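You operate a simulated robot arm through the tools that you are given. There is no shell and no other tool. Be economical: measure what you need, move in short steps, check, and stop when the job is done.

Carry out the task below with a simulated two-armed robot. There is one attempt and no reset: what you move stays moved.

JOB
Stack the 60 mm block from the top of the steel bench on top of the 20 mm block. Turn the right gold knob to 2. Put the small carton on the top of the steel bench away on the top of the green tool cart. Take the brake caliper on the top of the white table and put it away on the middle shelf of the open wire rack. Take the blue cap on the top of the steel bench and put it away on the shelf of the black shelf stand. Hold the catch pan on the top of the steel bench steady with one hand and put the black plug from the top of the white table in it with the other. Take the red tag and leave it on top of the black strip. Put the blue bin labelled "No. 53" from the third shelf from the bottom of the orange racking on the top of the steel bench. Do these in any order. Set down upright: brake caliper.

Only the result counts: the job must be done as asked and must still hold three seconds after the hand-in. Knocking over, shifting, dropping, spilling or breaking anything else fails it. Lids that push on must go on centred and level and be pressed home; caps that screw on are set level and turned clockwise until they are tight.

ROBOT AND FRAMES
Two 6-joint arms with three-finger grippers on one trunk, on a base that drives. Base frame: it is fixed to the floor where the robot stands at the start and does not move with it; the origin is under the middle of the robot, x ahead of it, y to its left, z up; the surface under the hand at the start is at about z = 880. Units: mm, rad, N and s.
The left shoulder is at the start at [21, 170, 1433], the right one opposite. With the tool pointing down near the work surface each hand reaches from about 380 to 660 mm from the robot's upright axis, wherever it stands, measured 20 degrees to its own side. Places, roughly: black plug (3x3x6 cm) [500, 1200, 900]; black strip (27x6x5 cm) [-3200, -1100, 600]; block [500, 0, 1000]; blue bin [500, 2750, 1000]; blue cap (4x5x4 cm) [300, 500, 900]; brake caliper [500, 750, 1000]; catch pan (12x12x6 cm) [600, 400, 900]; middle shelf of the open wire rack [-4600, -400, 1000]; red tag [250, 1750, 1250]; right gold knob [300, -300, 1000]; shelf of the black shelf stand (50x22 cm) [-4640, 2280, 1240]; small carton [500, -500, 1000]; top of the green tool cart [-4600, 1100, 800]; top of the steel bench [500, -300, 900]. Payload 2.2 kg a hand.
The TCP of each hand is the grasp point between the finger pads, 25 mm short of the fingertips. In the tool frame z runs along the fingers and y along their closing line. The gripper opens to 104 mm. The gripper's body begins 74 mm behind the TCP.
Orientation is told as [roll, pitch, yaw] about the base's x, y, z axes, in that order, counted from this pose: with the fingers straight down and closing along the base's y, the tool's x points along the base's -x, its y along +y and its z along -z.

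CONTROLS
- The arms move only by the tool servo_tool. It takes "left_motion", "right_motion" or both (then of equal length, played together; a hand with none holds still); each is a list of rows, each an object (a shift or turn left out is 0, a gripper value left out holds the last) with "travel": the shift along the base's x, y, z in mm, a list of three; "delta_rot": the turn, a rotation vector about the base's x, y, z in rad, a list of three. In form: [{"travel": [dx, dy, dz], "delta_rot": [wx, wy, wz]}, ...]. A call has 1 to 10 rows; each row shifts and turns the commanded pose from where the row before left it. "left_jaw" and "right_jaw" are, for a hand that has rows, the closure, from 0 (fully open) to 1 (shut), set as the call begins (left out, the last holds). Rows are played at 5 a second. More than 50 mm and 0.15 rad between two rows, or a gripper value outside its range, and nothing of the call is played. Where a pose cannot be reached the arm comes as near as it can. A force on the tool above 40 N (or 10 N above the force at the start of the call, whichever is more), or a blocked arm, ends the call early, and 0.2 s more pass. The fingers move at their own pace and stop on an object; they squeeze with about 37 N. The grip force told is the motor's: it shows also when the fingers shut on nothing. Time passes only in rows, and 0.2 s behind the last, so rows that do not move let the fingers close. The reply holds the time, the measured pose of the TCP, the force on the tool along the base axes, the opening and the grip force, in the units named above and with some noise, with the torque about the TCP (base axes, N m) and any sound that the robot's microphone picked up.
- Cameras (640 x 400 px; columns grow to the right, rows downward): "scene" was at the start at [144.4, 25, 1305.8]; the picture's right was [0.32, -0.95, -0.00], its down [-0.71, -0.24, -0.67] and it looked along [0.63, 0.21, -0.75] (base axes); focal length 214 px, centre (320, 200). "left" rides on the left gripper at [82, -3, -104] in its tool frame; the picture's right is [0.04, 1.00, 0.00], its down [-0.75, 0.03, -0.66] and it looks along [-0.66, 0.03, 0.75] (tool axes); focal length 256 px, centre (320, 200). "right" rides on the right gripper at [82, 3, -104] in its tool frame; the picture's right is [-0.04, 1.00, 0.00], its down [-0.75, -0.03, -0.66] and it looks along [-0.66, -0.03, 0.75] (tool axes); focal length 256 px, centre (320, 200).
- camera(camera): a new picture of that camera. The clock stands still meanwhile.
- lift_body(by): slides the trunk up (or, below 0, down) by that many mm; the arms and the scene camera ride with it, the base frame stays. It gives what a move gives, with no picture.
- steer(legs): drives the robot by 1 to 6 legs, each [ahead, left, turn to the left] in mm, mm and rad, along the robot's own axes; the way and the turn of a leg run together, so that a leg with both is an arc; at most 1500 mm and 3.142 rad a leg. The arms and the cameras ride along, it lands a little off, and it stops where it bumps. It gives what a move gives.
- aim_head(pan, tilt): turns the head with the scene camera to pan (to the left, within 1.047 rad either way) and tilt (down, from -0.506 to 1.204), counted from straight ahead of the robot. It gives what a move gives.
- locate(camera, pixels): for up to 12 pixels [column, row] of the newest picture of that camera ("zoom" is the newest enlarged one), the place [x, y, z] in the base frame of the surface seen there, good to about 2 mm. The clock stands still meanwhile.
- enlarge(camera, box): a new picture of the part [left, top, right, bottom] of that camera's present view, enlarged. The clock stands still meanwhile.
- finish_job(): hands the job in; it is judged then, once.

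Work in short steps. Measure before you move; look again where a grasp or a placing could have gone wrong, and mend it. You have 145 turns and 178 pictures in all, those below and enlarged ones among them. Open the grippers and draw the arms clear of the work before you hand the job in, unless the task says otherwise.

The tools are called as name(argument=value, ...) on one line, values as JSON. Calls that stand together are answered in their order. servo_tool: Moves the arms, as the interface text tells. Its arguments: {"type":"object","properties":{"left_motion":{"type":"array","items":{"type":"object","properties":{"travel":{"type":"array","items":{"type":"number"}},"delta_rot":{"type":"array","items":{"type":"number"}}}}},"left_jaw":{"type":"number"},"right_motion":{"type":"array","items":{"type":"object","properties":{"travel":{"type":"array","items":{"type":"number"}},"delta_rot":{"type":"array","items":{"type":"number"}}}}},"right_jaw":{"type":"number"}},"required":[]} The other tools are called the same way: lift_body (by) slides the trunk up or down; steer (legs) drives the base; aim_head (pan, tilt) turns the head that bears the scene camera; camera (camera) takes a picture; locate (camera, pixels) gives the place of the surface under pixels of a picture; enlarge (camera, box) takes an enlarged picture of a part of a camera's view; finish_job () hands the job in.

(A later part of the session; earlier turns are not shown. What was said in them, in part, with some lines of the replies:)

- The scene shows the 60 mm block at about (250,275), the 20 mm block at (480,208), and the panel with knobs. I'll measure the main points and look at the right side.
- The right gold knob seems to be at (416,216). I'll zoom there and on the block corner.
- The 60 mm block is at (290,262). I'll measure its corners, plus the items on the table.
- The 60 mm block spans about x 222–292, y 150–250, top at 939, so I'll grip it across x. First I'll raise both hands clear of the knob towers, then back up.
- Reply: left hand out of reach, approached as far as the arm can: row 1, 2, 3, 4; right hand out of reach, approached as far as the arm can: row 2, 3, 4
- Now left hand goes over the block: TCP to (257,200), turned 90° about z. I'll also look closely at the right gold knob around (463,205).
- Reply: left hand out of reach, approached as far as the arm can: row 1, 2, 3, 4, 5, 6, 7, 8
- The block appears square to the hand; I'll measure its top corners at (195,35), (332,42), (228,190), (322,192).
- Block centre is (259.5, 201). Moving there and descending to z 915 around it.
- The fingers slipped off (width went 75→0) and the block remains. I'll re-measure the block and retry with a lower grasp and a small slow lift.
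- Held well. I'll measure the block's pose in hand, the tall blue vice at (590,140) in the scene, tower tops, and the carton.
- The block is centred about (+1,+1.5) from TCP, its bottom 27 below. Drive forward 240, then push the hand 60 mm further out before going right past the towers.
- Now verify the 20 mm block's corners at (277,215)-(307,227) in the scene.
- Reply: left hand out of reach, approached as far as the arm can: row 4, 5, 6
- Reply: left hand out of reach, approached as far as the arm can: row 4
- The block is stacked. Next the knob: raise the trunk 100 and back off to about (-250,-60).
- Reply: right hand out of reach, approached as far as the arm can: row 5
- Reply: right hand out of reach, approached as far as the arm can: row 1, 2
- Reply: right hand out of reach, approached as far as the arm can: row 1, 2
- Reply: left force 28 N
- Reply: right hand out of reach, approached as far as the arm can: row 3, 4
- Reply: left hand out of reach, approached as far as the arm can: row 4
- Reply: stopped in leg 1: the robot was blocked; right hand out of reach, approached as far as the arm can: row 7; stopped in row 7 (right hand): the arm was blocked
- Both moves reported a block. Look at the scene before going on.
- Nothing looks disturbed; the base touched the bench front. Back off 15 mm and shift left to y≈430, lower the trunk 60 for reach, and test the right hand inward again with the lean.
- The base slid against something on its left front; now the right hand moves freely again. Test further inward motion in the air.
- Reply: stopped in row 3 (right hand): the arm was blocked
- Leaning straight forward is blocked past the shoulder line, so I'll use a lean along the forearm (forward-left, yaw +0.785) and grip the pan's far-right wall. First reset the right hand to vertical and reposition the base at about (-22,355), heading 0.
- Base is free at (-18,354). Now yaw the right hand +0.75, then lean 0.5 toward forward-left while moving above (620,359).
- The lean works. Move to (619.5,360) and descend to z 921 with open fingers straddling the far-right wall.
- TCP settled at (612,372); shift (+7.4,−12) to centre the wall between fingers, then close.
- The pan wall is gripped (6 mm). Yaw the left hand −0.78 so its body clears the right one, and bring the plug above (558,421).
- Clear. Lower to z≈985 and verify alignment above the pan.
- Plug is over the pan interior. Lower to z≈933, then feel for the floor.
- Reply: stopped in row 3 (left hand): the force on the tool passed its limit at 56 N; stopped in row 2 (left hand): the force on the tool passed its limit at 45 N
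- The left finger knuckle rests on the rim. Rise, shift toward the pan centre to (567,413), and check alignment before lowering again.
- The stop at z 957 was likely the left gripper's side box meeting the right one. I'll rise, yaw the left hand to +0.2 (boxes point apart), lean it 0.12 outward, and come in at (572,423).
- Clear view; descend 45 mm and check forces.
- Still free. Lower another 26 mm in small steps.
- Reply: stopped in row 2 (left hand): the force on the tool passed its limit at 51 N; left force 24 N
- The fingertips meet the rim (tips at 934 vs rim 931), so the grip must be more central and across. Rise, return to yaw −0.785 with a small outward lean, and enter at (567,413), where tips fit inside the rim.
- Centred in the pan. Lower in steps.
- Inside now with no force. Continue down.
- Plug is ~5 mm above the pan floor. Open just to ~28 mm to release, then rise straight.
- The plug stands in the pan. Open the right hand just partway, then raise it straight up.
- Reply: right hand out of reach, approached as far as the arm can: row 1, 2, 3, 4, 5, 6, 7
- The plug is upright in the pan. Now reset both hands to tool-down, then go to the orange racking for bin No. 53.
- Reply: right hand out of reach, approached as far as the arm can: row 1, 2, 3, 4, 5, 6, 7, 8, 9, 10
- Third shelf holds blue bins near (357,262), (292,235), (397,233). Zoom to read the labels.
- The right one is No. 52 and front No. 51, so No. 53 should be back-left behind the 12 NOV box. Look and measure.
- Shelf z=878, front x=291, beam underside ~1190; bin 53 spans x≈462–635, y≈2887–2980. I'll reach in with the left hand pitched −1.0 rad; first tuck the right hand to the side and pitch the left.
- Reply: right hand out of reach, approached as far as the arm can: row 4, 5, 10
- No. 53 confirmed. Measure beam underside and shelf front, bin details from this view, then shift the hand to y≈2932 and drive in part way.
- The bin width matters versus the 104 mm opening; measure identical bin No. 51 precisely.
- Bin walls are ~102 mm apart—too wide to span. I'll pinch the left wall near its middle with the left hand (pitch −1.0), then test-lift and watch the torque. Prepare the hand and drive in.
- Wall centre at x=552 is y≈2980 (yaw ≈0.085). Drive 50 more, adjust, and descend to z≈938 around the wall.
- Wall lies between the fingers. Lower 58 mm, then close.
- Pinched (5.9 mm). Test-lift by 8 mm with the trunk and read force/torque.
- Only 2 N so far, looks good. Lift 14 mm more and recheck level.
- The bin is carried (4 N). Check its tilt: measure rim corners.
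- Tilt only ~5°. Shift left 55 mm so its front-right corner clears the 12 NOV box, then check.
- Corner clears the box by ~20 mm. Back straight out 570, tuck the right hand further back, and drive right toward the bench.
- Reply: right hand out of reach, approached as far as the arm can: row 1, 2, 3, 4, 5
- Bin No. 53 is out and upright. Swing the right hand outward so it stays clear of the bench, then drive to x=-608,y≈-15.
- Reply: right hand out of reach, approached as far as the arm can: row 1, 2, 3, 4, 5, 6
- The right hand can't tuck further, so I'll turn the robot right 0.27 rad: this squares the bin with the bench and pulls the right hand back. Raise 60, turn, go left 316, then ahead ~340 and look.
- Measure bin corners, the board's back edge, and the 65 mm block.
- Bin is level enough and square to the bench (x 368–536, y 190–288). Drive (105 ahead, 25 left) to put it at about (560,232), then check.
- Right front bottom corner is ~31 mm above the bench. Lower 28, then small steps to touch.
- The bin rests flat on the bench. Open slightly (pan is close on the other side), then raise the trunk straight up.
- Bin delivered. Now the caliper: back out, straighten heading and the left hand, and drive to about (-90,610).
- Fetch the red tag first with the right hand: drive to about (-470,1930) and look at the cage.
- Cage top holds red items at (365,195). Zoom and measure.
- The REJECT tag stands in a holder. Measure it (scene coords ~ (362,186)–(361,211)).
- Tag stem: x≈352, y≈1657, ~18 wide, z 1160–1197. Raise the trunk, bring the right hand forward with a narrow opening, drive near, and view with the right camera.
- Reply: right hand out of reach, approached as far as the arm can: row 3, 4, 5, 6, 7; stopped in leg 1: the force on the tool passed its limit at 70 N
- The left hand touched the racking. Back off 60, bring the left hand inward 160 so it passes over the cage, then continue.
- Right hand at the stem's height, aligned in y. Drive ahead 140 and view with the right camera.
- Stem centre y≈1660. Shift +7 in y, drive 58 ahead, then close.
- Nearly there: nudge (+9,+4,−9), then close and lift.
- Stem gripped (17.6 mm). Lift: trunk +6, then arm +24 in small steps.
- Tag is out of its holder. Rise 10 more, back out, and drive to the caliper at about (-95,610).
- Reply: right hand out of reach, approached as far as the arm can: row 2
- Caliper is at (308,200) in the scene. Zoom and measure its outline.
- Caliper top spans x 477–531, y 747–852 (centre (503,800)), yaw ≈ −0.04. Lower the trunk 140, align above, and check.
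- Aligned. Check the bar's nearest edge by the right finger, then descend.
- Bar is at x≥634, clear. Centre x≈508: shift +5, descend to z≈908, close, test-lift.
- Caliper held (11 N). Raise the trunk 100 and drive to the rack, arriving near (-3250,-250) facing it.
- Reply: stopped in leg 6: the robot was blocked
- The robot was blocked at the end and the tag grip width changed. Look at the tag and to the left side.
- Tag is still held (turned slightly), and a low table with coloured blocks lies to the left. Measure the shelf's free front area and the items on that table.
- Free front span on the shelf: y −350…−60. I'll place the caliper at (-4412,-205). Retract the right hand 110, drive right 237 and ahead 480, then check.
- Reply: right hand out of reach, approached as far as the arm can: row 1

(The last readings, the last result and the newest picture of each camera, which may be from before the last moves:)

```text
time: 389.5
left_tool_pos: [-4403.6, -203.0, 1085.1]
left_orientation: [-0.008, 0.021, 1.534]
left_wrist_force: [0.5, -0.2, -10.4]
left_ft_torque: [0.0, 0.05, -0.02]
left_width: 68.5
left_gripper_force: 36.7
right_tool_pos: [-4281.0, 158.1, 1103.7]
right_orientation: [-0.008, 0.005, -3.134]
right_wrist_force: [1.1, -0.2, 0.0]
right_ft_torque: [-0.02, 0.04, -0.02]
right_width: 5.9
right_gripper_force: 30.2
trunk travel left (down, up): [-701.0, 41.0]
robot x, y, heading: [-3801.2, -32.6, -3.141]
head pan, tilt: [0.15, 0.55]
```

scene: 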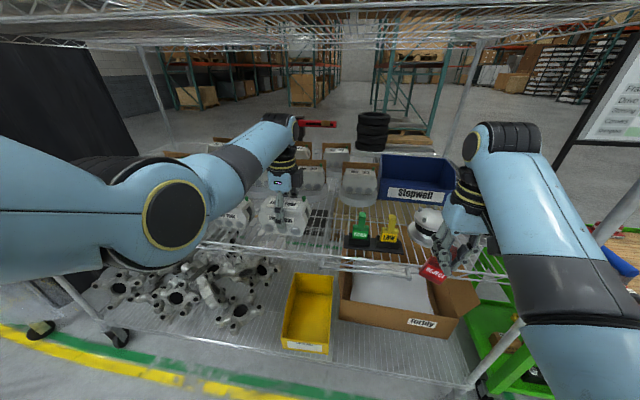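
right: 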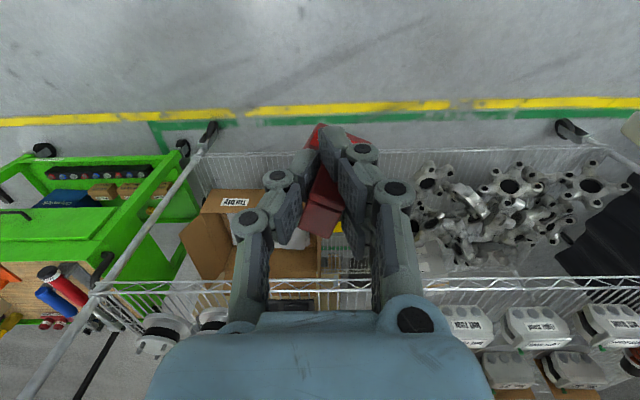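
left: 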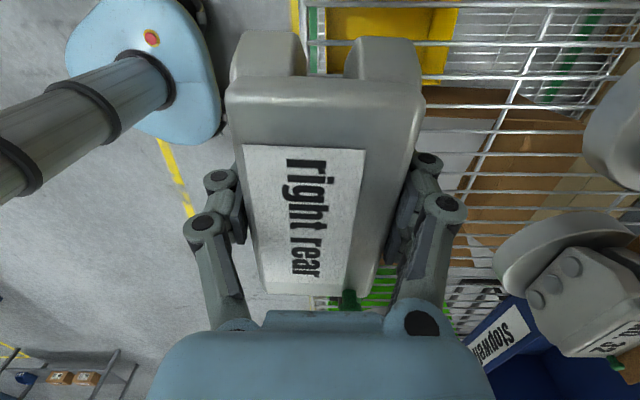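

Plenty of depth (items start at x≤−4608). Move in 25 more, lower 70, then creep to contact.

servo_tool(left_motion=[{"travel": [-13, 0, 0]}, {"travel": [-12, 0, 0]}, {}])

lift_body(by=-70)

lift_body(by=-5)

enlarge(camera="scene", box=[220, 120, 380, 260])

```text
time: 390.3
left_tool_pos: [-4431.6, -204.0, 1082.8]
left_orientation: [-0.014, 0.02, 1.534]
left_wrist_force: [-0.5, -0.6, -11.3]
left_ft_torque: [0.01, 0.0, -0.01]
left_width: 68.4
left_gripper_force: 37.5
right_tool_pos: [-4284.3, 157.9, 1101.0]
right_orientation: [-0.007, 0.008, -3.133]
right_wrist_force: [0.7, 0.3, 0.2]
right_ft_torque: [0.03, -0.01, -0.03]
right_width: 6.3
right_gripper_force: 30.4
trunk travel left (down, up): [-701.0, 41.0]
robot x, y, heading: [-3802.7, -26.5, -3.14]
head pan, tilt: [0.15, 0.55]
```

```text
time: 391.4
left_tool_pos: [-4432.5, -203.6, 1012.3]
left_orientation: [-0.012, 0.021, 1.535]
left_wrist_force: [0.2, -0.9, -10.8]
left_ft_torque: [0.0, -0.01, -0.02]
left_width: 68.6
left_gripper_force: 37.4
right_tool_pos: [-4282.8, 157.4, 1033.1]
right_orientation: [-0.008, 0.008, -3.135]
right_wrist_force: [-0.3, -0.4, 0.0]
right_ft_torque: [0.01, -0.01, -0.01]
right_width: 6.2
right_gripper_force: 30.1
trunk travel left (down, up): [-631.0, 111.0]
robot x, y, heading: [-3802.9, -27.8, -3.144]
head pan, tilt: [0.15, 0.55]
```

```text
time: 391.9
left_tool_pos: [-4431.7, -203.8, 1011.9]
left_orientation: [-0.007, 0.019, 1.534]
left_wrist_force: [1.5, -1.9, 13.6]
left_ft_torque: [1.1, -0.88, -0.14]
left_width: 68.5
left_gripper_force: 37.3
right_tool_pos: [-4281.6, 157.1, 1027.9]
right_orientation: [-0.008, 0.008, -3.136]
right_wrist_force: [0.2, -0.1, -0.7]
right_ft_torque: [0.03, -0.02, -0.01]
right_width: 5.9
right_gripper_force: 30.0
trunk travel left (down, up): [-626.0, 116.0]
robot x, y, heading: [-3804.4, -30.3, -3.14]
head pan, tilt: [0.15, 0.55]
```

```text
2.86 times, centred on (300, 190) of scene
```

zoom: 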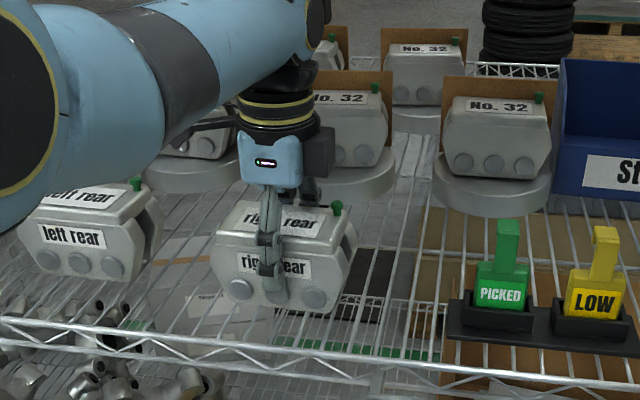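

Caliper rests on the wires (+14 N). Release, raise the trunk, back out, turn around and move beside the low table to see the black strip.

servo_tool(left_jaw=0, left_motion=[{}, {}, {}])

lift_body(by=114)

enlarge(camera="scene", box=[220, 140, 380, 280])

steer(legs=[[-550, 0, 0], [0, 0, 3.14], [-500, 0, 0], [0, -850, 0]])

aim_head(pan=-0.3, tilt=0.8)

camera(camera="scene")

```text
time: 392.7
left_tool_pos: [-4431.3, -202.8, 1008.5]
left_orientation: [-0.012, 0.02, 1.533]
left_wrist_force: [-0.1, 0.0, 0.4]
left_ft_torque: [-0.03, -0.01, 0.03]
left_width: 104.0
left_gripper_force: 0.1
right_tool_pos: [-4282.9, 157.7, 1027.3]
right_orientation: [-0.007, 0.008, -3.135]
right_wrist_force: [-0.2, 0.5, -0.1]
right_ft_torque: [0.01, 0.02, 0.0]
right_width: 6.0
right_gripper_force: 30.6
trunk travel left (down, up): [-626.0, 116.0]
robot x, y, heading: [-3799.6, -33.1, -3.139]
head pan, tilt: [0.15, 0.55]
```

```text
time: 394.1
left_tool_pos: [-4431.8, -203.9, 1122.0]
left_orientation: [-0.012, 0.02, 1.534]
left_wrist_force: [-0.2, 0.4, 0.3]
left_ft_torque: [-0.03, 0.01, 0.02]
left_width: 103.9
left_gripper_force: 0.0
right_tool_pos: [-4282.6, 158.2, 1141.8]
right_orientation: [-0.007, 0.006, -3.134]
right_wrist_force: [0.3, 0.0, -0.8]
right_ft_torque: [0.01, 0.0, 0.0]
right_width: 6.3
right_gripper_force: 30.0
trunk travel left (down, up): [-740.0, 2.0]
robot x, y, heading: [-3802.2, -27.5, -3.142]
head pan, tilt: [0.15, 0.55]
```

```text
2.86 times, centred on (300, 210) of scene
```

zoom: 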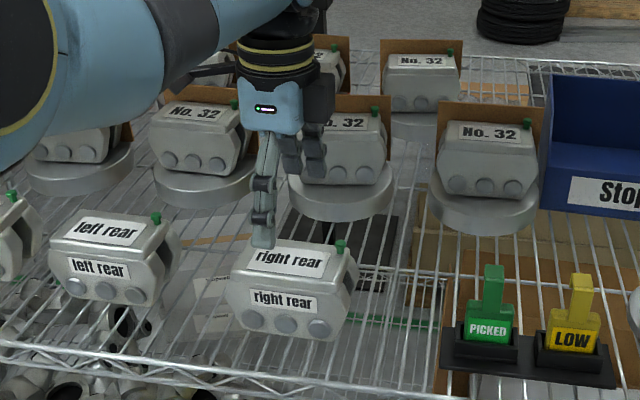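

```text
time: 411.5
left_tool_pos: [-3104.2, -722.6, 1123.1]
left_orientation: [-0.011, 0.022, -1.591]
left_wrist_force: [-0.5, -0.2, 0.1]
left_ft_torque: [0.01, -0.03, 0.02]
left_width: 104.1
left_gripper_force: 0.0
right_tool_pos: [-3246.7, -1086.2, 1140.7]
right_orientation: [-0.008, 0.007, 0.024]
right_wrist_force: [0.3, 0.3, -0.2]
right_ft_torque: [0.0, 0.02, 0.0]
right_width: 6.1
right_gripper_force: 30.4
trunk travel left (down, up): [-740.0, 2.0]
robot x, y, heading: [-3732.8, -906.1, 0.016]
head pan, tilt: [0.15, 0.55]
```

```text
time: 412.4
left_tool_pos: [-3105.1, -722.2, 1122.6]
left_orientation: [-0.013, 0.02, -1.592]
left_wrist_force: [1.0, 0.6, 0.2]
left_ft_torque: [0.01, 0.01, -0.02]
left_width: 103.7
left_gripper_force: 0.0
right_tool_pos: [-3248.0, -1085.4, 1141.1]
right_orientation: [-0.007, 0.006, 0.024]
right_wrist_force: [0.4, 0.2, -0.5]
right_ft_torque: [-0.03, -0.02, 0.0]
right_width: 6.3
right_gripper_force: 30.4
trunk travel left (down, up): [-740.0, 2.0]
robot x, y, heading: [-3732.3, -907.6, 0.017]
head pan, tilt: [-0.3, 0.799]
```

```text
25 pictures are left
```

scene: 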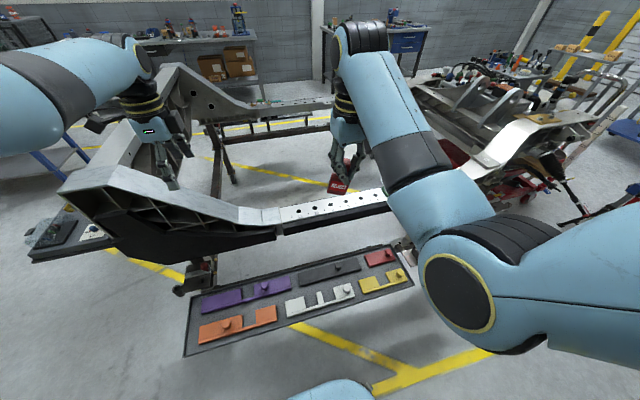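

Caliper stands upright. The black strip is at (330,272) on the tilted board. Zoom and measure it.

enlarge(camera="scene", box=[260, 230, 420, 330])

locate(camera="zoom", pixels=[[155, 165], [200, 165], [260, 155], [300, 135], [310, 145], [390, 140], [165, 210], [200, 195], [260, 180], [330, 168], [390, 155], [230, 172]])

camera(camera="right")

```text
4.00 times, centred on (340, 280) of scene
```

zoom: 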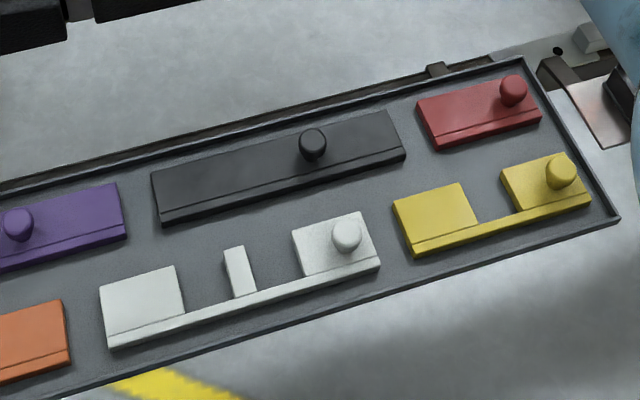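

```text
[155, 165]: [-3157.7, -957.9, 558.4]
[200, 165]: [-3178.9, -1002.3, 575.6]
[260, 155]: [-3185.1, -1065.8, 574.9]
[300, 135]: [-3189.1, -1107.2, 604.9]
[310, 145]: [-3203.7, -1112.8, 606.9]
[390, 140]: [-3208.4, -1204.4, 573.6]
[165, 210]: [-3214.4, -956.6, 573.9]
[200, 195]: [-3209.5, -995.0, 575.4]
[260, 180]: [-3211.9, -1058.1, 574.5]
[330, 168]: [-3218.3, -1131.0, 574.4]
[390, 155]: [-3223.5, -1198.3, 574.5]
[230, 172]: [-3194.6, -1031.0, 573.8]
```

```text
23 pictures are left
```

right: 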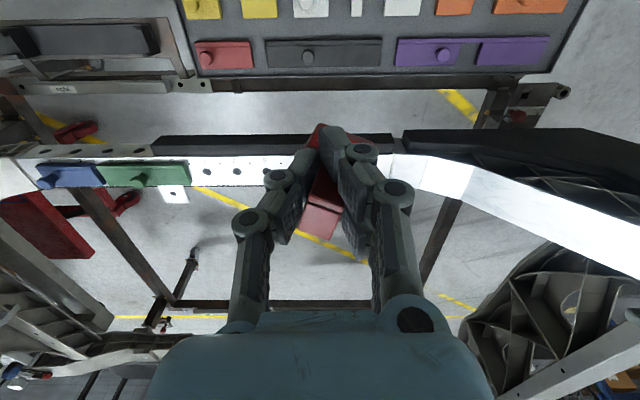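

Strip: x −3225…−3167, y −950…−1215, flat top z 574.5, knob at y≈−1110. I'll lay the tag at y≈−1025: shift left 92, pull the left hand back, and lean the right hand −0.9.

steer(legs=[[0, 95, -0.016]])

servo_tool(left_motion=[{"travel": [-30, 0, -8]}, {"travel": [-30, 0, -8]}, {"travel": [-30, 0, -8]}, {"travel": [-30, 0, -8]}, {"travel": [-30, 0, -8]}, {}, {}, {}], right_motion=[{"travel": [0, -5, 0], "delta_rot": [0, -0.129, 0]}, {"travel": [0, -5, 0], "delta_rot": [0, -0.129, 0]}, {"travel": [0, -5, 0], "delta_rot": [0, -0.129, 0]}, {"travel": [0, -5, 0], "delta_rot": [0, -0.129, 0]}, {"travel": [0, 0, 0], "delta_rot": [0, -0.129, 0]}, {"delta_rot": [0, -0.129, 0]}, {"delta_rot": [0, -0.129, 0]}, {}])

lift_body(by=-250)

camera(camera="right")

camera(camera="scene")

```text
time: 413.5
left_tool_pos: [-3103.1, -636.3, 1122.4]
left_orientation: [-0.013, 0.019, -1.609]
left_wrist_force: [-0.2, 0.1, 0.3]
left_ft_torque: [-0.04, 0.0, -0.01]
left_width: 103.6
left_gripper_force: 0.0
right_tool_pos: [-3252.2, -997.7, 1141.6]
right_orientation: [-0.008, 0.006, 0.006]
right_wrist_force: [0.4, 1.2, 0.1]
right_ft_torque: [-0.07, -0.02, 0.01]
right_width: 5.7
right_gripper_force: 29.8
trunk travel left (down, up): [-740.0, 2.0]
robot x, y, heading: [-3734.2, -813.3, 0.001]
head pan, tilt: [-0.3, 0.799]
```

```text
time: 415.3
left_tool_pos: [-3251.3, -636.8, 1083.4]
left_orientation: [-0.013, 0.021, -1.606]
left_wrist_force: [-1.1, 0.1, 0.0]
left_ft_torque: [-0.01, 0.0, 0.0]
left_width: 104.2
left_gripper_force: 0.1
right_tool_pos: [-3251.1, -1018.5, 1140.7]
right_orientation: [-0.015, -0.897, 0.012]
right_wrist_force: [-0.1, -0.4, -0.2]
right_ft_torque: [0.03, 0.03, 0.04]
right_width: 6.1
right_gripper_force: 30.3
trunk travel left (down, up): [-740.0, 2.0]
robot x, y, heading: [-3733.1, -810.2, -0.001]
head pan, tilt: [-0.3, 0.799]
```

```text
time: 417.9
left_tool_pos: [-3252.0, -636.8, 832.5]
left_orientation: [-0.01, 0.021, -1.607]
left_wrist_force: [-0.1, 0.1, -1.1]
left_ft_torque: [0.0, 0.02, 0.02]
left_width: 104.3
left_gripper_force: 0.1
right_tool_pos: [-3250.9, -1017.2, 892.0]
right_orientation: [-0.018, -0.898, 0.012]
right_wrist_force: [0.8, 0.2, -0.3]
right_ft_torque: [-0.02, 0.02, -0.02]
right_width: 6.1
right_gripper_force: 29.9
trunk travel left (down, up): [-490.0, 252.0]
robot x, y, heading: [-3733.2, -814.4, 0.006]
head pan, tilt: [-0.3, 0.799]
```

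```text
22 pictures are left
```

right: 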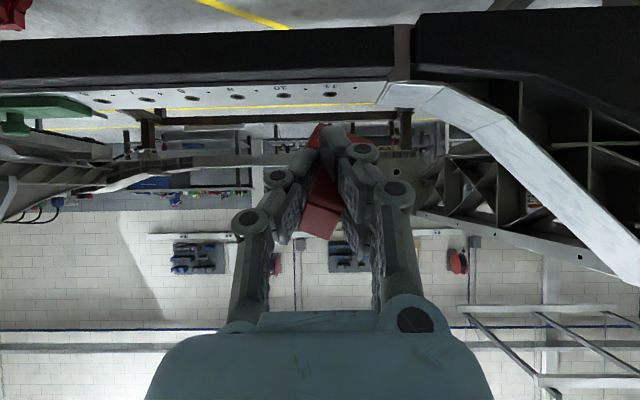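

```text
21 pictures are left
```

scene: 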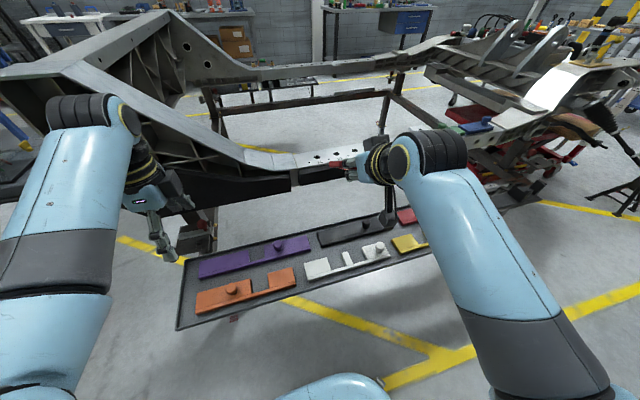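

Measure the rail's front face/top near y≈−1020, the tag's lower end, and the strip again.

enlarge(camera="scene", box=[290, 130, 430, 270])

locate(camera="scene", pixels=[[300, 185], [300, 168], [325, 180], [335, 165], [345, 170], [336, 172], [320, 238], [345, 232], [250, 160], [345, 160], [366, 225], [290, 195]])

```text
2.86 times, centred on (360, 200) of scene
```

zoom: 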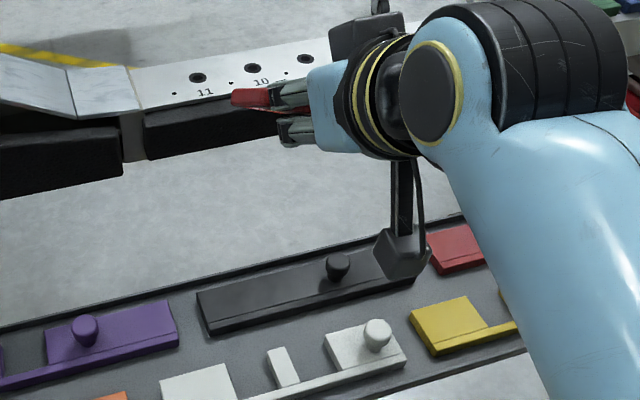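

```text
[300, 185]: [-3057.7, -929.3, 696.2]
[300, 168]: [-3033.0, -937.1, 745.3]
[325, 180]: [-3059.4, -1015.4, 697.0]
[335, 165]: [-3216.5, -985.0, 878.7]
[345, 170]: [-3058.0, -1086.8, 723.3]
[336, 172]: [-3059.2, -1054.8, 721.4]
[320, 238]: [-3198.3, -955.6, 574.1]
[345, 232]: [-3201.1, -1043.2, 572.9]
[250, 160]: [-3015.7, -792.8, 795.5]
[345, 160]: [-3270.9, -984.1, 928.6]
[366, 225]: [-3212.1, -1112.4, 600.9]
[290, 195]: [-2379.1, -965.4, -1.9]
```

The rail is >100 mm away (x≥−3060). Lower trunk 140, then lower the right arm ~85 and check from the cameras.

lift_body(by=-140)

servo_tool(right_motion=[{"travel": [2, 0, -18]}, {"travel": [2, 0, -18]}, {"travel": [2, 0, -18]}, {"travel": [2, 0, -16]}, {"travel": [0, 0, -15]}, {}])

enlarge(camera="scene", box=[270, 90, 430, 200])

camera(camera="right")

```text
time: 419.6
left_tool_pos: [-3252.2, -634.8, 692.4]
left_orientation: [-0.01, 0.023, -1.608]
left_wrist_force: [-0.3, 0.4, 0.8]
left_ft_torque: [0.0, -0.01, 0.01]
left_width: 104.0
left_gripper_force: 0.1
right_tool_pos: [-3249.9, -1018.5, 751.2]
right_orientation: [-0.016, -0.897, 0.012]
right_wrist_force: [0.5, -0.2, -0.1]
right_ft_torque: [0.01, 0.0, 0.0]
right_width: 5.9
right_gripper_force: 30.6
trunk travel left (down, up): [-350.0, 392.0]
robot x, y, heading: [-3732.9, -810.8, 0.002]
head pan, tilt: [-0.3, 0.799]
```

```text
time: 420.9
left_tool_pos: [-3252.4, -635.1, 692.1]
left_orientation: [-0.011, 0.023, -1.607]
left_wrist_force: [0.9, 0.2, -0.4]
left_ft_torque: [0.0, -0.01, -0.01]
left_width: 104.0
left_gripper_force: 0.3
right_tool_pos: [-3242.9, -1017.5, 665.0]
right_orientation: [-0.017, -0.895, 0.011]
right_wrist_force: [-0.3, -0.5, -0.3]
right_ft_torque: [0.01, 0.02, 0.02]
right_width: 5.9
right_gripper_force: 29.8
trunk travel left (down, up): [-350.0, 392.0]
robot x, y, heading: [-3729.1, -809.4, 0.003]
head pan, tilt: [-0.3, 0.799]
```

```text
3.64 times, centred on (350, 145) of scene
```

zoom: 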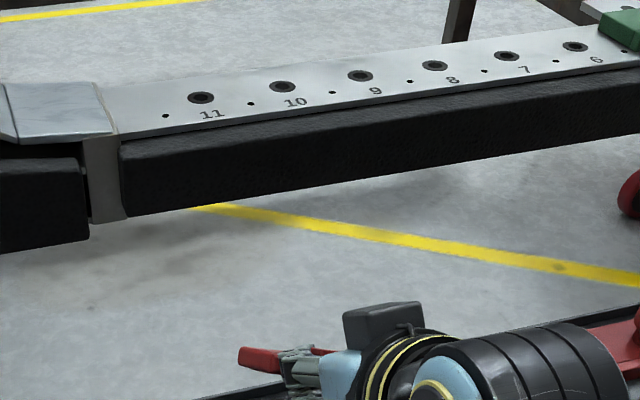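

```text
18 pictures are left
```

right: 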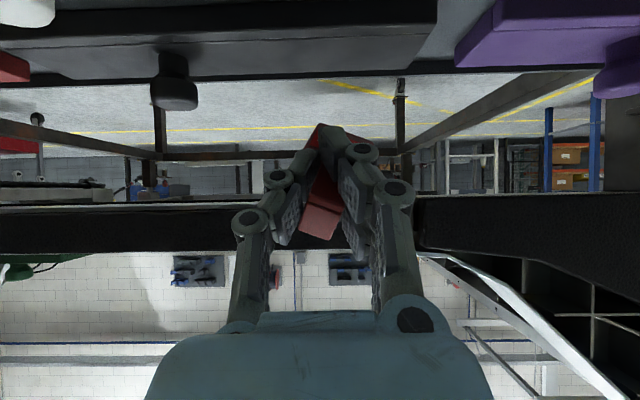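

Measure the tag's tip and the strip edge in the right image, and get a better head view.

locate(camera="right", pixels=[[320, 130], [322, 190], [312, 215], [330, 55], [330, 30], [335, 235], [316, 140]])

aim_head(pan=-0.35, tilt=1.15)

enlarge(camera="scene", box=[200, 80, 400, 230])

```text
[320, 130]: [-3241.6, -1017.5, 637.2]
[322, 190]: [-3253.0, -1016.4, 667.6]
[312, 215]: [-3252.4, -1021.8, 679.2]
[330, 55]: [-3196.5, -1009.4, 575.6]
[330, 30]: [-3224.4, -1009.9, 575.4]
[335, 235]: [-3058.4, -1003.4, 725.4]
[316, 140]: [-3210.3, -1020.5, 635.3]
```

```text
time: 421.8
left_tool_pos: [-3253.2, -635.3, 693.4]
left_orientation: [-0.011, 0.024, -1.607]
left_wrist_force: [0.4, -0.1, 0.9]
left_ft_torque: [0.03, 0.01, -0.02]
left_width: 104.1
left_gripper_force: 0.0
right_tool_pos: [-3242.1, -1017.9, 666.6]
right_orientation: [-0.017, -0.894, 0.013]
right_wrist_force: [0.6, 0.4, 0.2]
right_ft_torque: [0.01, 0.01, 0.0]
right_width: 5.9
right_gripper_force: 30.5
trunk travel left (down, up): [-350.0, 392.0]
robot x, y, heading: [-3733.2, -811.7, 0.004]
head pan, tilt: [-0.351, 1.15]
```

```text
2.67 times, centred on (300, 155) of scene
```

zoom: 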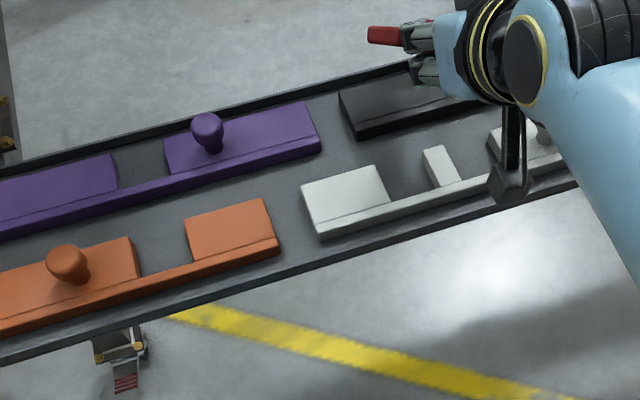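

Locate the visible red portion of the tag in this zoom to know where its body is.

locate(camera="zoom", pixels=[[372, 33], [385, 30], [398, 35], [372, 42], [400, 45], [350, 125], [400, 115], [450, 100], [345, 100]])

enlarge(camera="right", box=[250, 100, 400, 260])

enlarge(camera="scene", box=[300, 70, 380, 120])

```text
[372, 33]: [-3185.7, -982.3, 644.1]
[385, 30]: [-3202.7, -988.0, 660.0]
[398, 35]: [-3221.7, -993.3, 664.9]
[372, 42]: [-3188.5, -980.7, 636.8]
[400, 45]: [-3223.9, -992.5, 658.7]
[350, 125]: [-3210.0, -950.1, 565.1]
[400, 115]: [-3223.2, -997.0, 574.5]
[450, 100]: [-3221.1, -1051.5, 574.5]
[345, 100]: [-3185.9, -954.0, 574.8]
```

```text
2.50 times, centred on (325, 180) of right
```

zoom: 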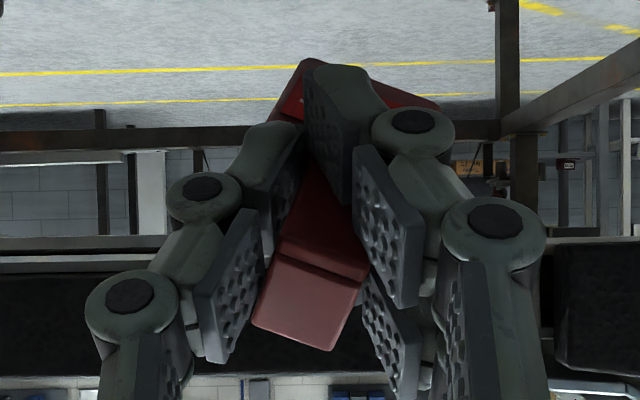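

```text
8.00 times, centred on (340, 95) of scene
```

zoom: 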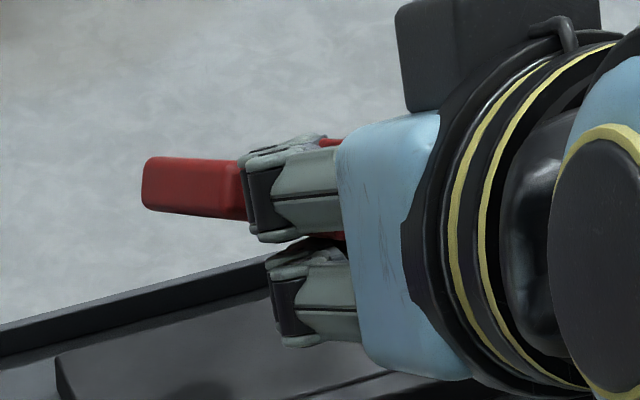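

The plate extends past the fingertips, inclined ~30°, lowest edge z≈637 above the strip. Lower the right arm 56 mm, then creep to contact.

servo_tool(right_motion=[{"travel": [2, 0, -15]}, {"travel": [2, 0, -15]}, {"travel": [0, 0, -14]}, {"travel": [0, 0, -10]}, {}])

servo_tool(right_motion=[{"travel": [0, 0, -3]}, {"travel": [0, 0, -3]}, {}])

enlarge(camera="scene", box=[290, 80, 410, 155])

```text
time: 423.0
left_tool_pos: [-3254.4, -634.3, 694.0]
left_orientation: [-0.009, 0.024, -1.608]
left_wrist_force: [0.4, -0.3, -0.5]
left_ft_torque: [-0.04, -0.01, 0.03]
left_width: 104.1
left_gripper_force: 0.0
right_tool_pos: [-3237.6, -1017.6, 616.8]
right_orientation: [-0.017, -0.905, 0.012]
right_wrist_force: [-0.1, 0.6, 26.3]
right_ft_torque: [-0.03, -1.92, 0.05]
right_width: 5.9
right_gripper_force: 30.0
trunk travel left (down, up): [-350.0, 392.0]
robot x, y, heading: [-3732.8, -813.9, 0.001]
head pan, tilt: [-0.351, 1.15]
```

```text
time: 423.8
left_tool_pos: [-3255.3, -635.0, 693.5]
left_orientation: [-0.01, 0.022, -1.606]
left_wrist_force: [0.4, 0.1, -0.4]
left_ft_torque: [0.01, -0.01, 0.01]
left_width: 104.1
left_gripper_force: 0.1
right_tool_pos: [-3238.1, -1017.6, 610.4]
right_orientation: [-0.018, -0.908, 0.012]
right_wrist_force: [5.2, -1.5, 26.6]
right_ft_torque: [-0.05, -2.11, -0.11]
right_width: 6.1
right_gripper_force: 29.9
trunk travel left (down, up): [-350.0, 392.0]
robot x, y, heading: [-3733.5, -814.7, -0.0]
head pan, tilt: [-0.351, 1.15]
```

```text
5.33 times, centred on (350, 118) of scene
```

zoom: 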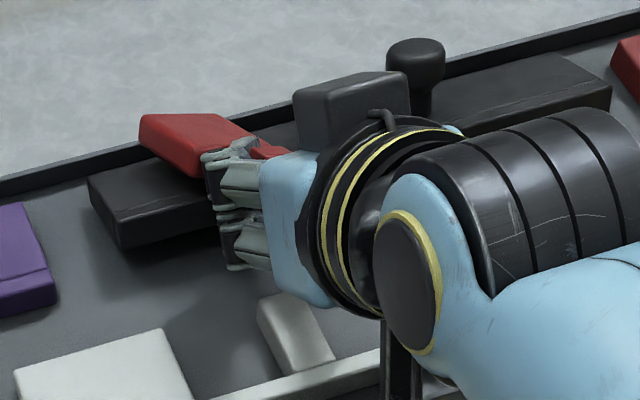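

Firm contact at the tag tip, ~80 mm ahead of TCP — slightly too far over the strip's back edge. Rise 12, pull back 24, lower gently.

servo_tool(right_motion=[{"travel": [0, 0, 8]}, {"travel": [0, 0, 8]}, {"travel": [-12, 0, 0]}, {"travel": [-12, 0, 0]}, {"travel": [0, 0, -4]}, {"travel": [0, 0, -4]}, {}])

enlarge(camera="scene", box=[290, 80, 410, 155])

locate(camera="zoom", pixels=[[150, 125], [200, 125], [155, 140], [190, 170], [240, 140], [100, 190], [130, 225], [180, 190], [110, 170]])

```text
time: 425.4
left_tool_pos: [-3253.0, -636.0, 693.9]
left_orientation: [-0.01, 0.022, -1.608]
left_wrist_force: [0.2, -0.9, 0.0]
left_ft_torque: [0.0, -0.03, 0.04]
left_width: 103.8
left_gripper_force: 0.0
right_tool_pos: [-3262.7, -1016.7, 616.7]
right_orientation: [-0.018, -0.902, 0.012]
right_wrist_force: [-1.2, 0.1, 16.6]
right_ft_torque: [-0.01, -1.03, 0.0]
right_width: 5.9
right_gripper_force: 29.8
trunk travel left (down, up): [-350.0, 392.0]
robot x, y, heading: [-3735.4, -813.1, 0.003]
head pan, tilt: [-0.351, 1.15]
```

```text
5.33 times, centred on (350, 118) of scene
```

zoom: 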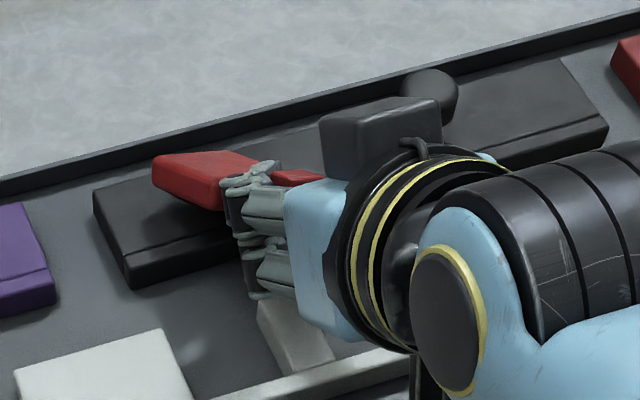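

```text
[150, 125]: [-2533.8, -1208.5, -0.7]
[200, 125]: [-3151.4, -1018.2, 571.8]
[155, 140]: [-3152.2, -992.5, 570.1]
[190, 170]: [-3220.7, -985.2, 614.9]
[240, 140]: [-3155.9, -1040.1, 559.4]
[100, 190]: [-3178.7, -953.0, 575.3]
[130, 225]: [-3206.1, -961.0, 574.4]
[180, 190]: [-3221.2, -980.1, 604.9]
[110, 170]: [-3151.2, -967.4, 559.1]
```

Contact is now mid-strip (x≈−3200); for the tag to fall flat on the strip its lower edge should be near −3180. Rise slightly, go forward 20, release, and look.

servo_tool(right_motion=[{"travel": [0, 0, 6]}, {"travel": [10, 0, 0]}, {"travel": [10, 0, 0]}, {}])

servo_tool(right_jaw=0.3, right_motion=[{}, {}, {}, {}])

enlarge(camera="scene", box=[290, 80, 410, 155])

camera(camera="right")

```text
time: 426.4
left_tool_pos: [-3252.8, -635.1, 692.6]
left_orientation: [-0.011, 0.022, -1.607]
left_wrist_force: [0.3, 1.1, -0.4]
left_ft_torque: [-0.02, -0.02, 0.01]
left_width: 104.1
left_gripper_force: 0.1
right_tool_pos: [-3243.0, -1018.2, 618.6]
right_orientation: [-0.018, -0.894, 0.013]
right_wrist_force: [-0.3, 0.0, -0.4]
right_ft_torque: [-0.02, -0.01, 0.01]
right_width: 5.9
right_gripper_force: 29.8
trunk travel left (down, up): [-350.0, 392.0]
robot x, y, heading: [-3730.8, -811.4, 0.002]
head pan, tilt: [-0.351, 1.15]
```

```text
time: 427.4
left_tool_pos: [-3252.7, -635.4, 692.4]
left_orientation: [-0.01, 0.023, -1.606]
left_wrist_force: [0.1, -1.2, 0.0]
left_ft_torque: [-0.01, 0.02, -0.01]
left_width: 104.3
left_gripper_force: 0.0
right_tool_pos: [-3242.6, -1017.6, 619.4]
right_orientation: [-0.015, -0.894, 0.013]
right_wrist_force: [0.8, 0.3, 0.1]
right_ft_torque: [0.03, 0.01, -0.02]
right_width: 72.9
right_gripper_force: 0.1
trunk travel left (down, up): [-350.0, 392.0]
robot x, y, heading: [-3733.7, -817.0, 0.004]
head pan, tilt: [-0.351, 1.15]
```

```text
5.33 times, centred on (350, 118) of scene
```

zoom: 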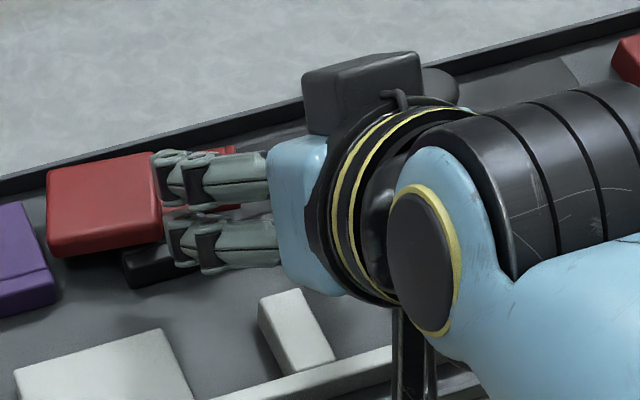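

```text
11 pictures are left
```

right: 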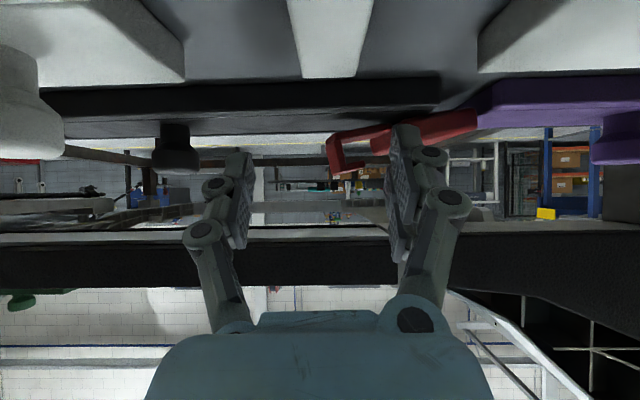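

The opening finger nudged the tag to the strip's left end, half off. Measure its present position to regrip it.

locate(camera="zoom", pixels=[[55, 175], [140, 158], [150, 235], [60, 245], [225, 150], [105, 200], [185, 207], [150, 270], [20, 230]])

locate(camera="right", pixels=[[333, 150], [345, 168], [470, 118], [430, 125], [365, 135], [440, 85], [475, 100]])

```text
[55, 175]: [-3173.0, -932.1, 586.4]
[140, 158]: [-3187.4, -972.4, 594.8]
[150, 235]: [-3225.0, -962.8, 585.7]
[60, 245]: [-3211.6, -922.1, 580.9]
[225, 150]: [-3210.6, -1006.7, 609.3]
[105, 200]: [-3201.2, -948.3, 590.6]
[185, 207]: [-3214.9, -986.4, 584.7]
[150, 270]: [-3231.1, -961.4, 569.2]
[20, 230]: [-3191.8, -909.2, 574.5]
```

```text
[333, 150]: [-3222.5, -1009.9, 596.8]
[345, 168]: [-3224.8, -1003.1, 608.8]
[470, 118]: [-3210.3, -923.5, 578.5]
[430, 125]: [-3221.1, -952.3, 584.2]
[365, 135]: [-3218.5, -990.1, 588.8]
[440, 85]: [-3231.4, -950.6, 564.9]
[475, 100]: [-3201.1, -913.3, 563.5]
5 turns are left
```

Tag plate spans y −922…−972, its stem to −1007; it needs pushing ~45 mm toward −y. Raise the hand, shift the base left, and close the fist for a gentle push.

servo_tool(right_motion=[{"travel": [-4, 0, 20]}, {"travel": [-4, 0, 20]}, {"travel": [0, 0, 20]}, {}])

steer(legs=[[35, 128, 0]])

servo_tool(right_jaw=1, right_motion=[{}, {}, {}, {}])

camera(camera="scene")

locate(camera="scene", pixels=[[330, 140], [340, 145], [320, 150], [350, 140], [325, 135]])

```text
time: 428.4
left_tool_pos: [-3252.0, -635.1, 692.1]
left_orientation: [-0.011, 0.02, -1.607]
left_wrist_force: [0.3, 0.1, 0.7]
left_ft_torque: [0.0, 0.01, 0.02]
left_width: 104.4
left_gripper_force: 0.1
right_tool_pos: [-3251.2, -1018.6, 681.6]
right_orientation: [-0.017, -0.896, 0.013]
right_wrist_force: [0.5, 0.6, -0.1]
right_ft_torque: [-0.03, -0.03, 0.01]
right_width: 73.3
right_gripper_force: 0.1
trunk travel left (down, up): [-350.0, 392.0]
robot x, y, heading: [-3735.3, -810.9, 0.001]
head pan, tilt: [-0.351, 1.15]
```

```text
time: 429.7
left_tool_pos: [-3218.2, -504.3, 691.3]
left_orientation: [-0.011, 0.022, -1.607]
left_wrist_force: [-0.2, 0.0, 0.6]
left_ft_torque: [-0.07, -0.04, 0.01]
left_width: 103.8
left_gripper_force: 0.0
right_tool_pos: [-3215.4, -886.3, 681.0]
right_orientation: [-0.017, -0.894, 0.016]
right_wrist_force: [-0.5, 0.3, 0.5]
right_ft_torque: [-0.01, 0.02, -0.04]
right_width: 72.9
right_gripper_force: 0.0
trunk travel left (down, up): [-350.0, 392.0]
robot x, y, heading: [-3697.2, -682.0, 0.0]
head pan, tilt: [-0.351, 1.15]
```

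```text
time: 430.7
left_tool_pos: [-3218.6, -503.3, 692.4]
left_orientation: [-0.01, 0.025, -1.606]
left_wrist_force: [0.2, 0.7, 0.0]
left_ft_torque: [-0.02, -0.02, -0.02]
left_width: 103.9
left_gripper_force: 0.0
right_tool_pos: [-3215.8, -886.9, 679.9]
right_orientation: [-0.017, -0.896, 0.01]
right_wrist_force: [0.3, -0.7, -0.2]
right_ft_torque: [0.0, -0.04, 0.01]
right_width: 0.1
right_gripper_force: 28.4
trunk travel left (down, up): [-350.0, 392.0]
robot x, y, heading: [-3694.2, -680.1, 0.0]
head pan, tilt: [-0.351, 1.15]
```

```text
10 pictures are left
```

scene: 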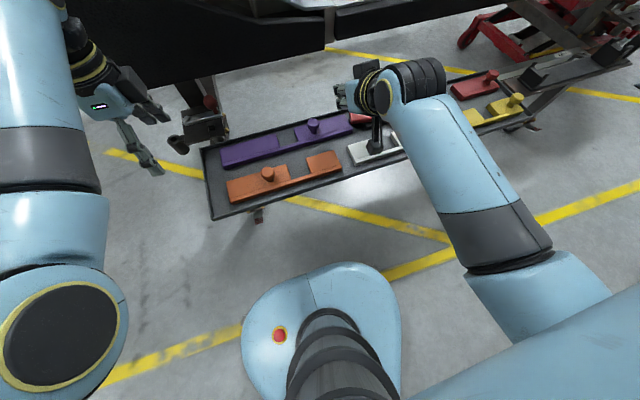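

```text
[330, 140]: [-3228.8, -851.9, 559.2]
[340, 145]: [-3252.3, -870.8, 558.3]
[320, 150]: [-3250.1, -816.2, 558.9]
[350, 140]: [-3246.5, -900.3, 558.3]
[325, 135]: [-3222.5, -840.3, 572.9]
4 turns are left
```

Board (z 558) is free beside the plate. Lower the fist to z≈597 and push −y by 66 mm, then rise and look.

servo_tool(right_motion=[{"travel": [0, 0, -25]}, {"travel": [0, 0, -25]}, {"travel": [0, 0, -20]}, {"travel": [0, 0, -12]}, {}])

servo_tool(right_motion=[{"travel": [0, -11, 0]}, {"travel": [0, -11, 0]}, {"travel": [0, -11, 0]}, {"travel": [0, -11, 0]}, {"travel": [0, -11, 0]}, {"travel": [0, -11, 0]}, {}, {}])

servo_tool(right_motion=[{"travel": [0, 6, 5]}, {"travel": [0, 0, 30]}, {"travel": [0, 0, 40]}, {"travel": [0, 30, 30]}, {"travel": [0, 40, 0]}, {"travel": [0, 40, 0]}])

camera(camera="scene")

enlarge(camera="scene", box=[300, 80, 460, 180])

```text
time: 431.8
left_tool_pos: [-3219.5, -502.9, 692.2]
left_orientation: [-0.012, 0.024, -1.607]
left_wrist_force: [1.0, -0.1, 0.2]
left_ft_torque: [0.05, 0.01, -0.01]
left_width: 104.0
left_gripper_force: 0.1
right_tool_pos: [-3209.8, -887.3, 608.6]
right_orientation: [-0.015, -0.923, 0.009]
right_wrist_force: [2.4, -2.1, 13.3]
right_ft_torque: [0.04, -0.16, -0.02]
right_width: 0.0
right_gripper_force: 28.2
trunk travel left (down, up): [-350.0, 392.0]
robot x, y, heading: [-3697.9, -677.3, 0.006]
head pan, tilt: [-0.351, 1.15]
stopped in row 5 (right hand): the force on the tool passed its limit at 44 N (the readings are from after the stop); the commanded pose is now the measured one
```

```text
time: 433.6
left_tool_pos: [-3218.3, -502.0, 693.1]
left_orientation: [-0.008, 0.024, -1.607]
left_wrist_force: [-0.4, 0.3, 0.0]
left_ft_torque: [0.0, -0.01, 0.0]
left_width: 104.1
left_gripper_force: 0.1
right_tool_pos: [-3212.6, -951.6, 608.6]
right_orientation: [-0.017, -0.92, 0.013]
right_wrist_force: [-0.9, 6.1, 26.7]
right_ft_torque: [0.4, -0.15, -0.01]
right_width: 0.1
right_gripper_force: 29.0
trunk travel left (down, up): [-350.0, 392.0]
robot x, y, heading: [-3698.2, -682.3, -0.005]
head pan, tilt: [-0.351, 1.15]
```

```text
time: 435.2
left_tool_pos: [-3219.0, -503.9, 694.3]
left_orientation: [-0.011, 0.025, -1.607]
left_wrist_force: [-1.1, 0.7, 0.5]
left_ft_torque: [-0.01, 0.03, -0.02]
left_width: 104.0
left_gripper_force: 0.1
right_tool_pos: [-3210.2, -891.0, 705.3]
right_orientation: [-0.271, -0.902, 0.245]
right_wrist_force: [-0.3, 0.4, -0.1]
right_ft_torque: [-0.02, -0.04, 0.0]
right_width: 0.2
right_gripper_force: 28.7
trunk travel left (down, up): [-350.0, 392.0]
robot x, y, heading: [-3696.8, -682.2, 0.001]
head pan, tilt: [-0.351, 1.15]
stopped in row 6 (right hand): the arm was blocked; the commanded pose is now the measured one
```

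```text
9 pictures are left
```

scene: 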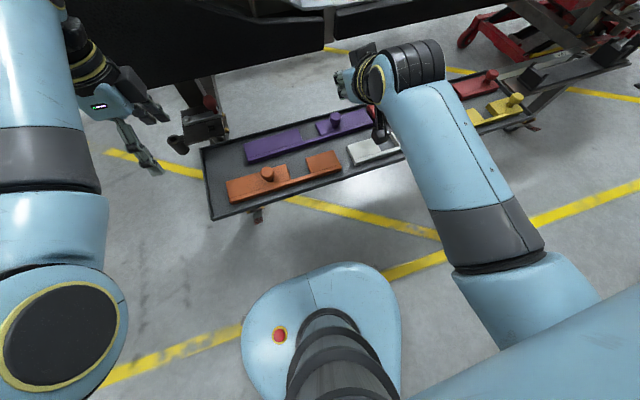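

```text
4.00 times, centred on (380, 130) of scene
3 turns are left
```

zoom: 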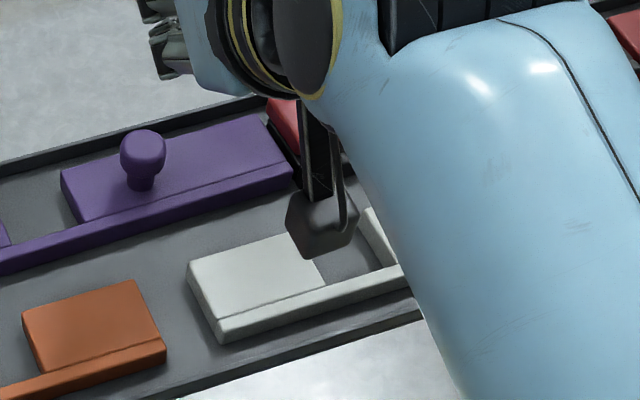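

The fist dragged the purple template about 63 mm, so I must put it back: press on it lightly again at y≈−915 and carry it +63 mm with a base shift, then lift off and look.

servo_tool(right_motion=[{"travel": [0, -24, 0]}, {"travel": [0, 0, -30]}, {"travel": [0, 0, -30]}, {"travel": [0, 0, -25]}, {"travel": [0, 0, -8]}, {"travel": [0, 0, -5]}, {"travel": [0, 0, -4]}, {"travel": [0, 0, -4]}])

steer(legs=[[0, 63, 0]])

servo_tool(right_motion=[{"travel": [0, 0, 30]}, {"travel": [0, 0, 40]}, {"travel": [-10, -20, 40]}, {"travel": [-20, -30, 40]}])

camera(camera="scene")

locate(camera="scene", pixels=[[325, 145], [340, 140], [350, 135], [360, 130], [370, 125], [380, 120], [310, 150], [300, 150], [360, 120], [370, 115]])

```text
time: 437.0
left_tool_pos: [-3218.9, -503.6, 693.1]
left_orientation: [-0.011, 0.024, -1.606]
left_wrist_force: [0.4, -0.5, 0.6]
left_ft_torque: [-0.02, 0.06, -0.01]
left_width: 104.0
left_gripper_force: 0.0
right_tool_pos: [-3205.0, -914.3, 607.2]
right_orientation: [-0.274, -0.925, 0.248]
right_wrist_force: [1.2, -0.8, 14.1]
right_ft_torque: [-0.03, -0.15, -0.03]
right_width: 0.0
right_gripper_force: 28.3
trunk travel left (down, up): [-350.0, 392.0]
robot x, y, heading: [-3698.8, -684.2, 0.001]
head pan, tilt: [-0.351, 1.15]
stopped in row 8 (right hand): the force on the tool passed its limit at 42 N (the readings are from after the stop); the commanded pose is now the measured one
```

```text
time: 438.0
left_tool_pos: [-3219.7, -440.4, 695.2]
left_orientation: [-0.009, 0.025, -1.606]
left_wrist_force: [1.0, 1.3, -0.1]
left_ft_torque: [0.0, -0.01, 0.02]
left_width: 103.9
left_gripper_force: 0.1
right_tool_pos: [-3207.5, -851.2, 607.7]
right_orientation: [-0.274, -0.921, 0.249]
right_wrist_force: [-0.2, 6.5, 27.0]
right_ft_torque: [0.29, -0.19, 0.08]
right_width: 0.0
right_gripper_force: 28.6
trunk travel left (down, up): [-350.0, 392.0]
robot x, y, heading: [-3700.1, -618.9, 0.003]
head pan, tilt: [-0.351, 1.15]
```

```text
refused: row 4 steps farther than a row can; nothing moved
```

```text
7 pictures are left
```

scene: 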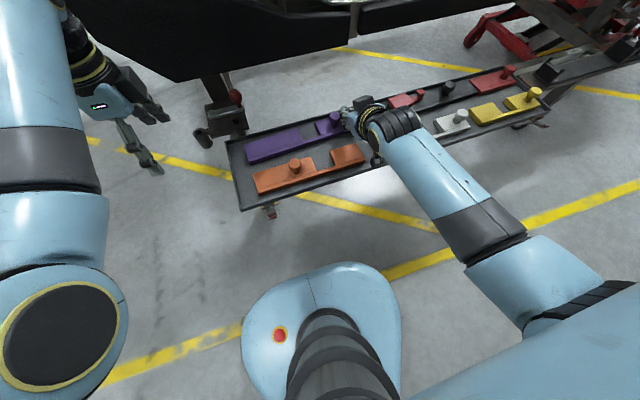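

```text
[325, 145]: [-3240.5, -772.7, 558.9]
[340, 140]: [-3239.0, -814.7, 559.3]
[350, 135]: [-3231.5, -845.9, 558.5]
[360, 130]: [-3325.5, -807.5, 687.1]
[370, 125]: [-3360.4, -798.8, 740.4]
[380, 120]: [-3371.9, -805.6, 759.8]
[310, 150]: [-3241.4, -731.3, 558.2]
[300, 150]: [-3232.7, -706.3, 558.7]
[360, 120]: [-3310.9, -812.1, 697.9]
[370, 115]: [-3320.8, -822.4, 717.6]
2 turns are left
```

Purple is back beside its old place and the red tag lies on the black strip at (405,98). Lift straight off, open, and back away.

servo_tool(right_motion=[{"travel": [0, 0, 20]}, {"travel": [0, 0, 40]}, {"travel": [0, 0, 40]}, {"travel": [0, 0, 40]}])

servo_tool(right_jaw=0, right_motion=[{}, {}, {}])

lift_body(by=150)

steer(legs=[[-60, 0, 0]])

camera(camera="scene")

```text
time: 439.0
left_tool_pos: [-3217.0, -441.2, 692.9]
left_orientation: [-0.01, 0.024, -1.607]
left_wrist_force: [0.9, 0.3, -0.5]
left_ft_torque: [0.02, -0.01, -0.02]
left_width: 103.9
left_gripper_force: 0.0
right_tool_pos: [-3208.9, -851.8, 747.1]
right_orientation: [-0.271, -0.922, 0.243]
right_wrist_force: [0.4, 1.4, 0.5]
right_ft_torque: [-0.01, 0.0, -0.04]
right_width: 0.1
right_gripper_force: 28.1
trunk travel left (down, up): [-350.0, 392.0]
robot x, y, heading: [-3697.7, -612.9, 0.002]
head pan, tilt: [-0.351, 1.15]
```

```text
time: 439.8
left_tool_pos: [-3218.1, -442.4, 692.7]
left_orientation: [-0.01, 0.025, -1.609]
left_wrist_force: [-0.3, -0.3, -1.2]
left_ft_torque: [0.0, -0.01, -0.01]
left_width: 104.0
left_gripper_force: 0.1
right_tool_pos: [-3207.6, -851.9, 745.5]
right_orientation: [-0.271, -0.921, 0.246]
right_wrist_force: [-0.5, 1.1, -0.3]
right_ft_torque: [-0.01, 0.01, -0.01]
right_width: 101.7
right_gripper_force: 0.0
trunk travel left (down, up): [-350.0, 392.0]
robot x, y, heading: [-3696.1, -620.3, 0.003]
head pan, tilt: [-0.351, 1.15]
```

```text
time: 441.5
left_tool_pos: [-3217.2, -441.7, 841.4]
left_orientation: [-0.013, 0.025, -1.608]
left_wrist_force: [-0.5, 0.1, 0.1]
left_ft_torque: [0.0, 0.02, -0.01]
left_width: 103.9
left_gripper_force: 0.1
right_tool_pos: [-3205.6, -850.8, 896.5]
right_orientation: [-0.269, -0.923, 0.246]
right_wrist_force: [-0.3, 0.1, -0.6]
right_ft_torque: [0.0, 0.0, -0.01]
right_width: 104.1
right_gripper_force: 0.2
trunk travel left (down, up): [-500.0, 242.0]
robot x, y, heading: [-3699.0, -617.8, 0.004]
head pan, tilt: [-0.351, 1.15]
```

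```text
time: 442.5
left_tool_pos: [-3279.2, -442.4, 844.1]
left_orientation: [-0.008, 0.025, -1.607]
left_wrist_force: [-0.6, 0.0, 0.1]
left_ft_torque: [-0.01, -0.03, -0.01]
left_width: 104.0
left_gripper_force: 0.0
right_tool_pos: [-3267.3, -850.8, 896.9]
right_orientation: [-0.272, -0.922, 0.247]
right_wrist_force: [-0.6, 0.4, 0.4]
right_ft_torque: [-0.03, 0.02, 0.02]
right_width: 104.1
right_gripper_force: 0.1
trunk travel left (down, up): [-500.0, 242.0]
robot x, y, heading: [-3760.1, -619.9, 0.001]
head pan, tilt: [-0.351, 1.15]
```

```text
6 pictures are left
1 turns are left
```

scene: 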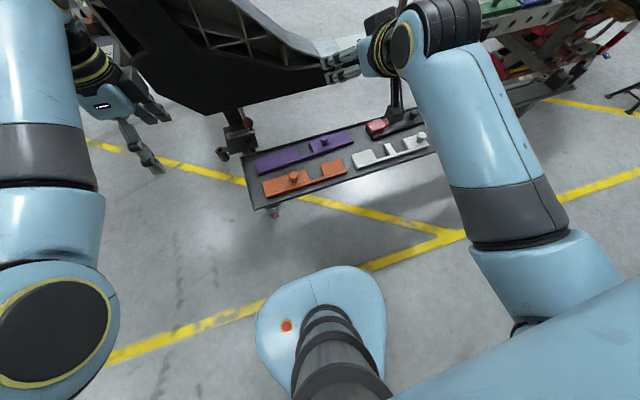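

The tag lies on the black strip at (378,125), the purple template is back about where it was, and both hands are open and clear. Handing in.

finish_job()

```text
The job is handed in.
```

I did all eight tasks and handed the job in. While setting down the tag, though, I dragged the purple template on the tag board about 63 mm. I dragged it back to about its old place, but I only checked that by eye. That shift could fail the job.

- **Tag:** it now lies on the black strip. It landed half off the end of the strip at first, and fixing that is what moved the template.
- **Contacts on the way:** the base bumped the steel bench and a low table. The left hand also touched the orange racking. I saw nothing displaced by any of these.
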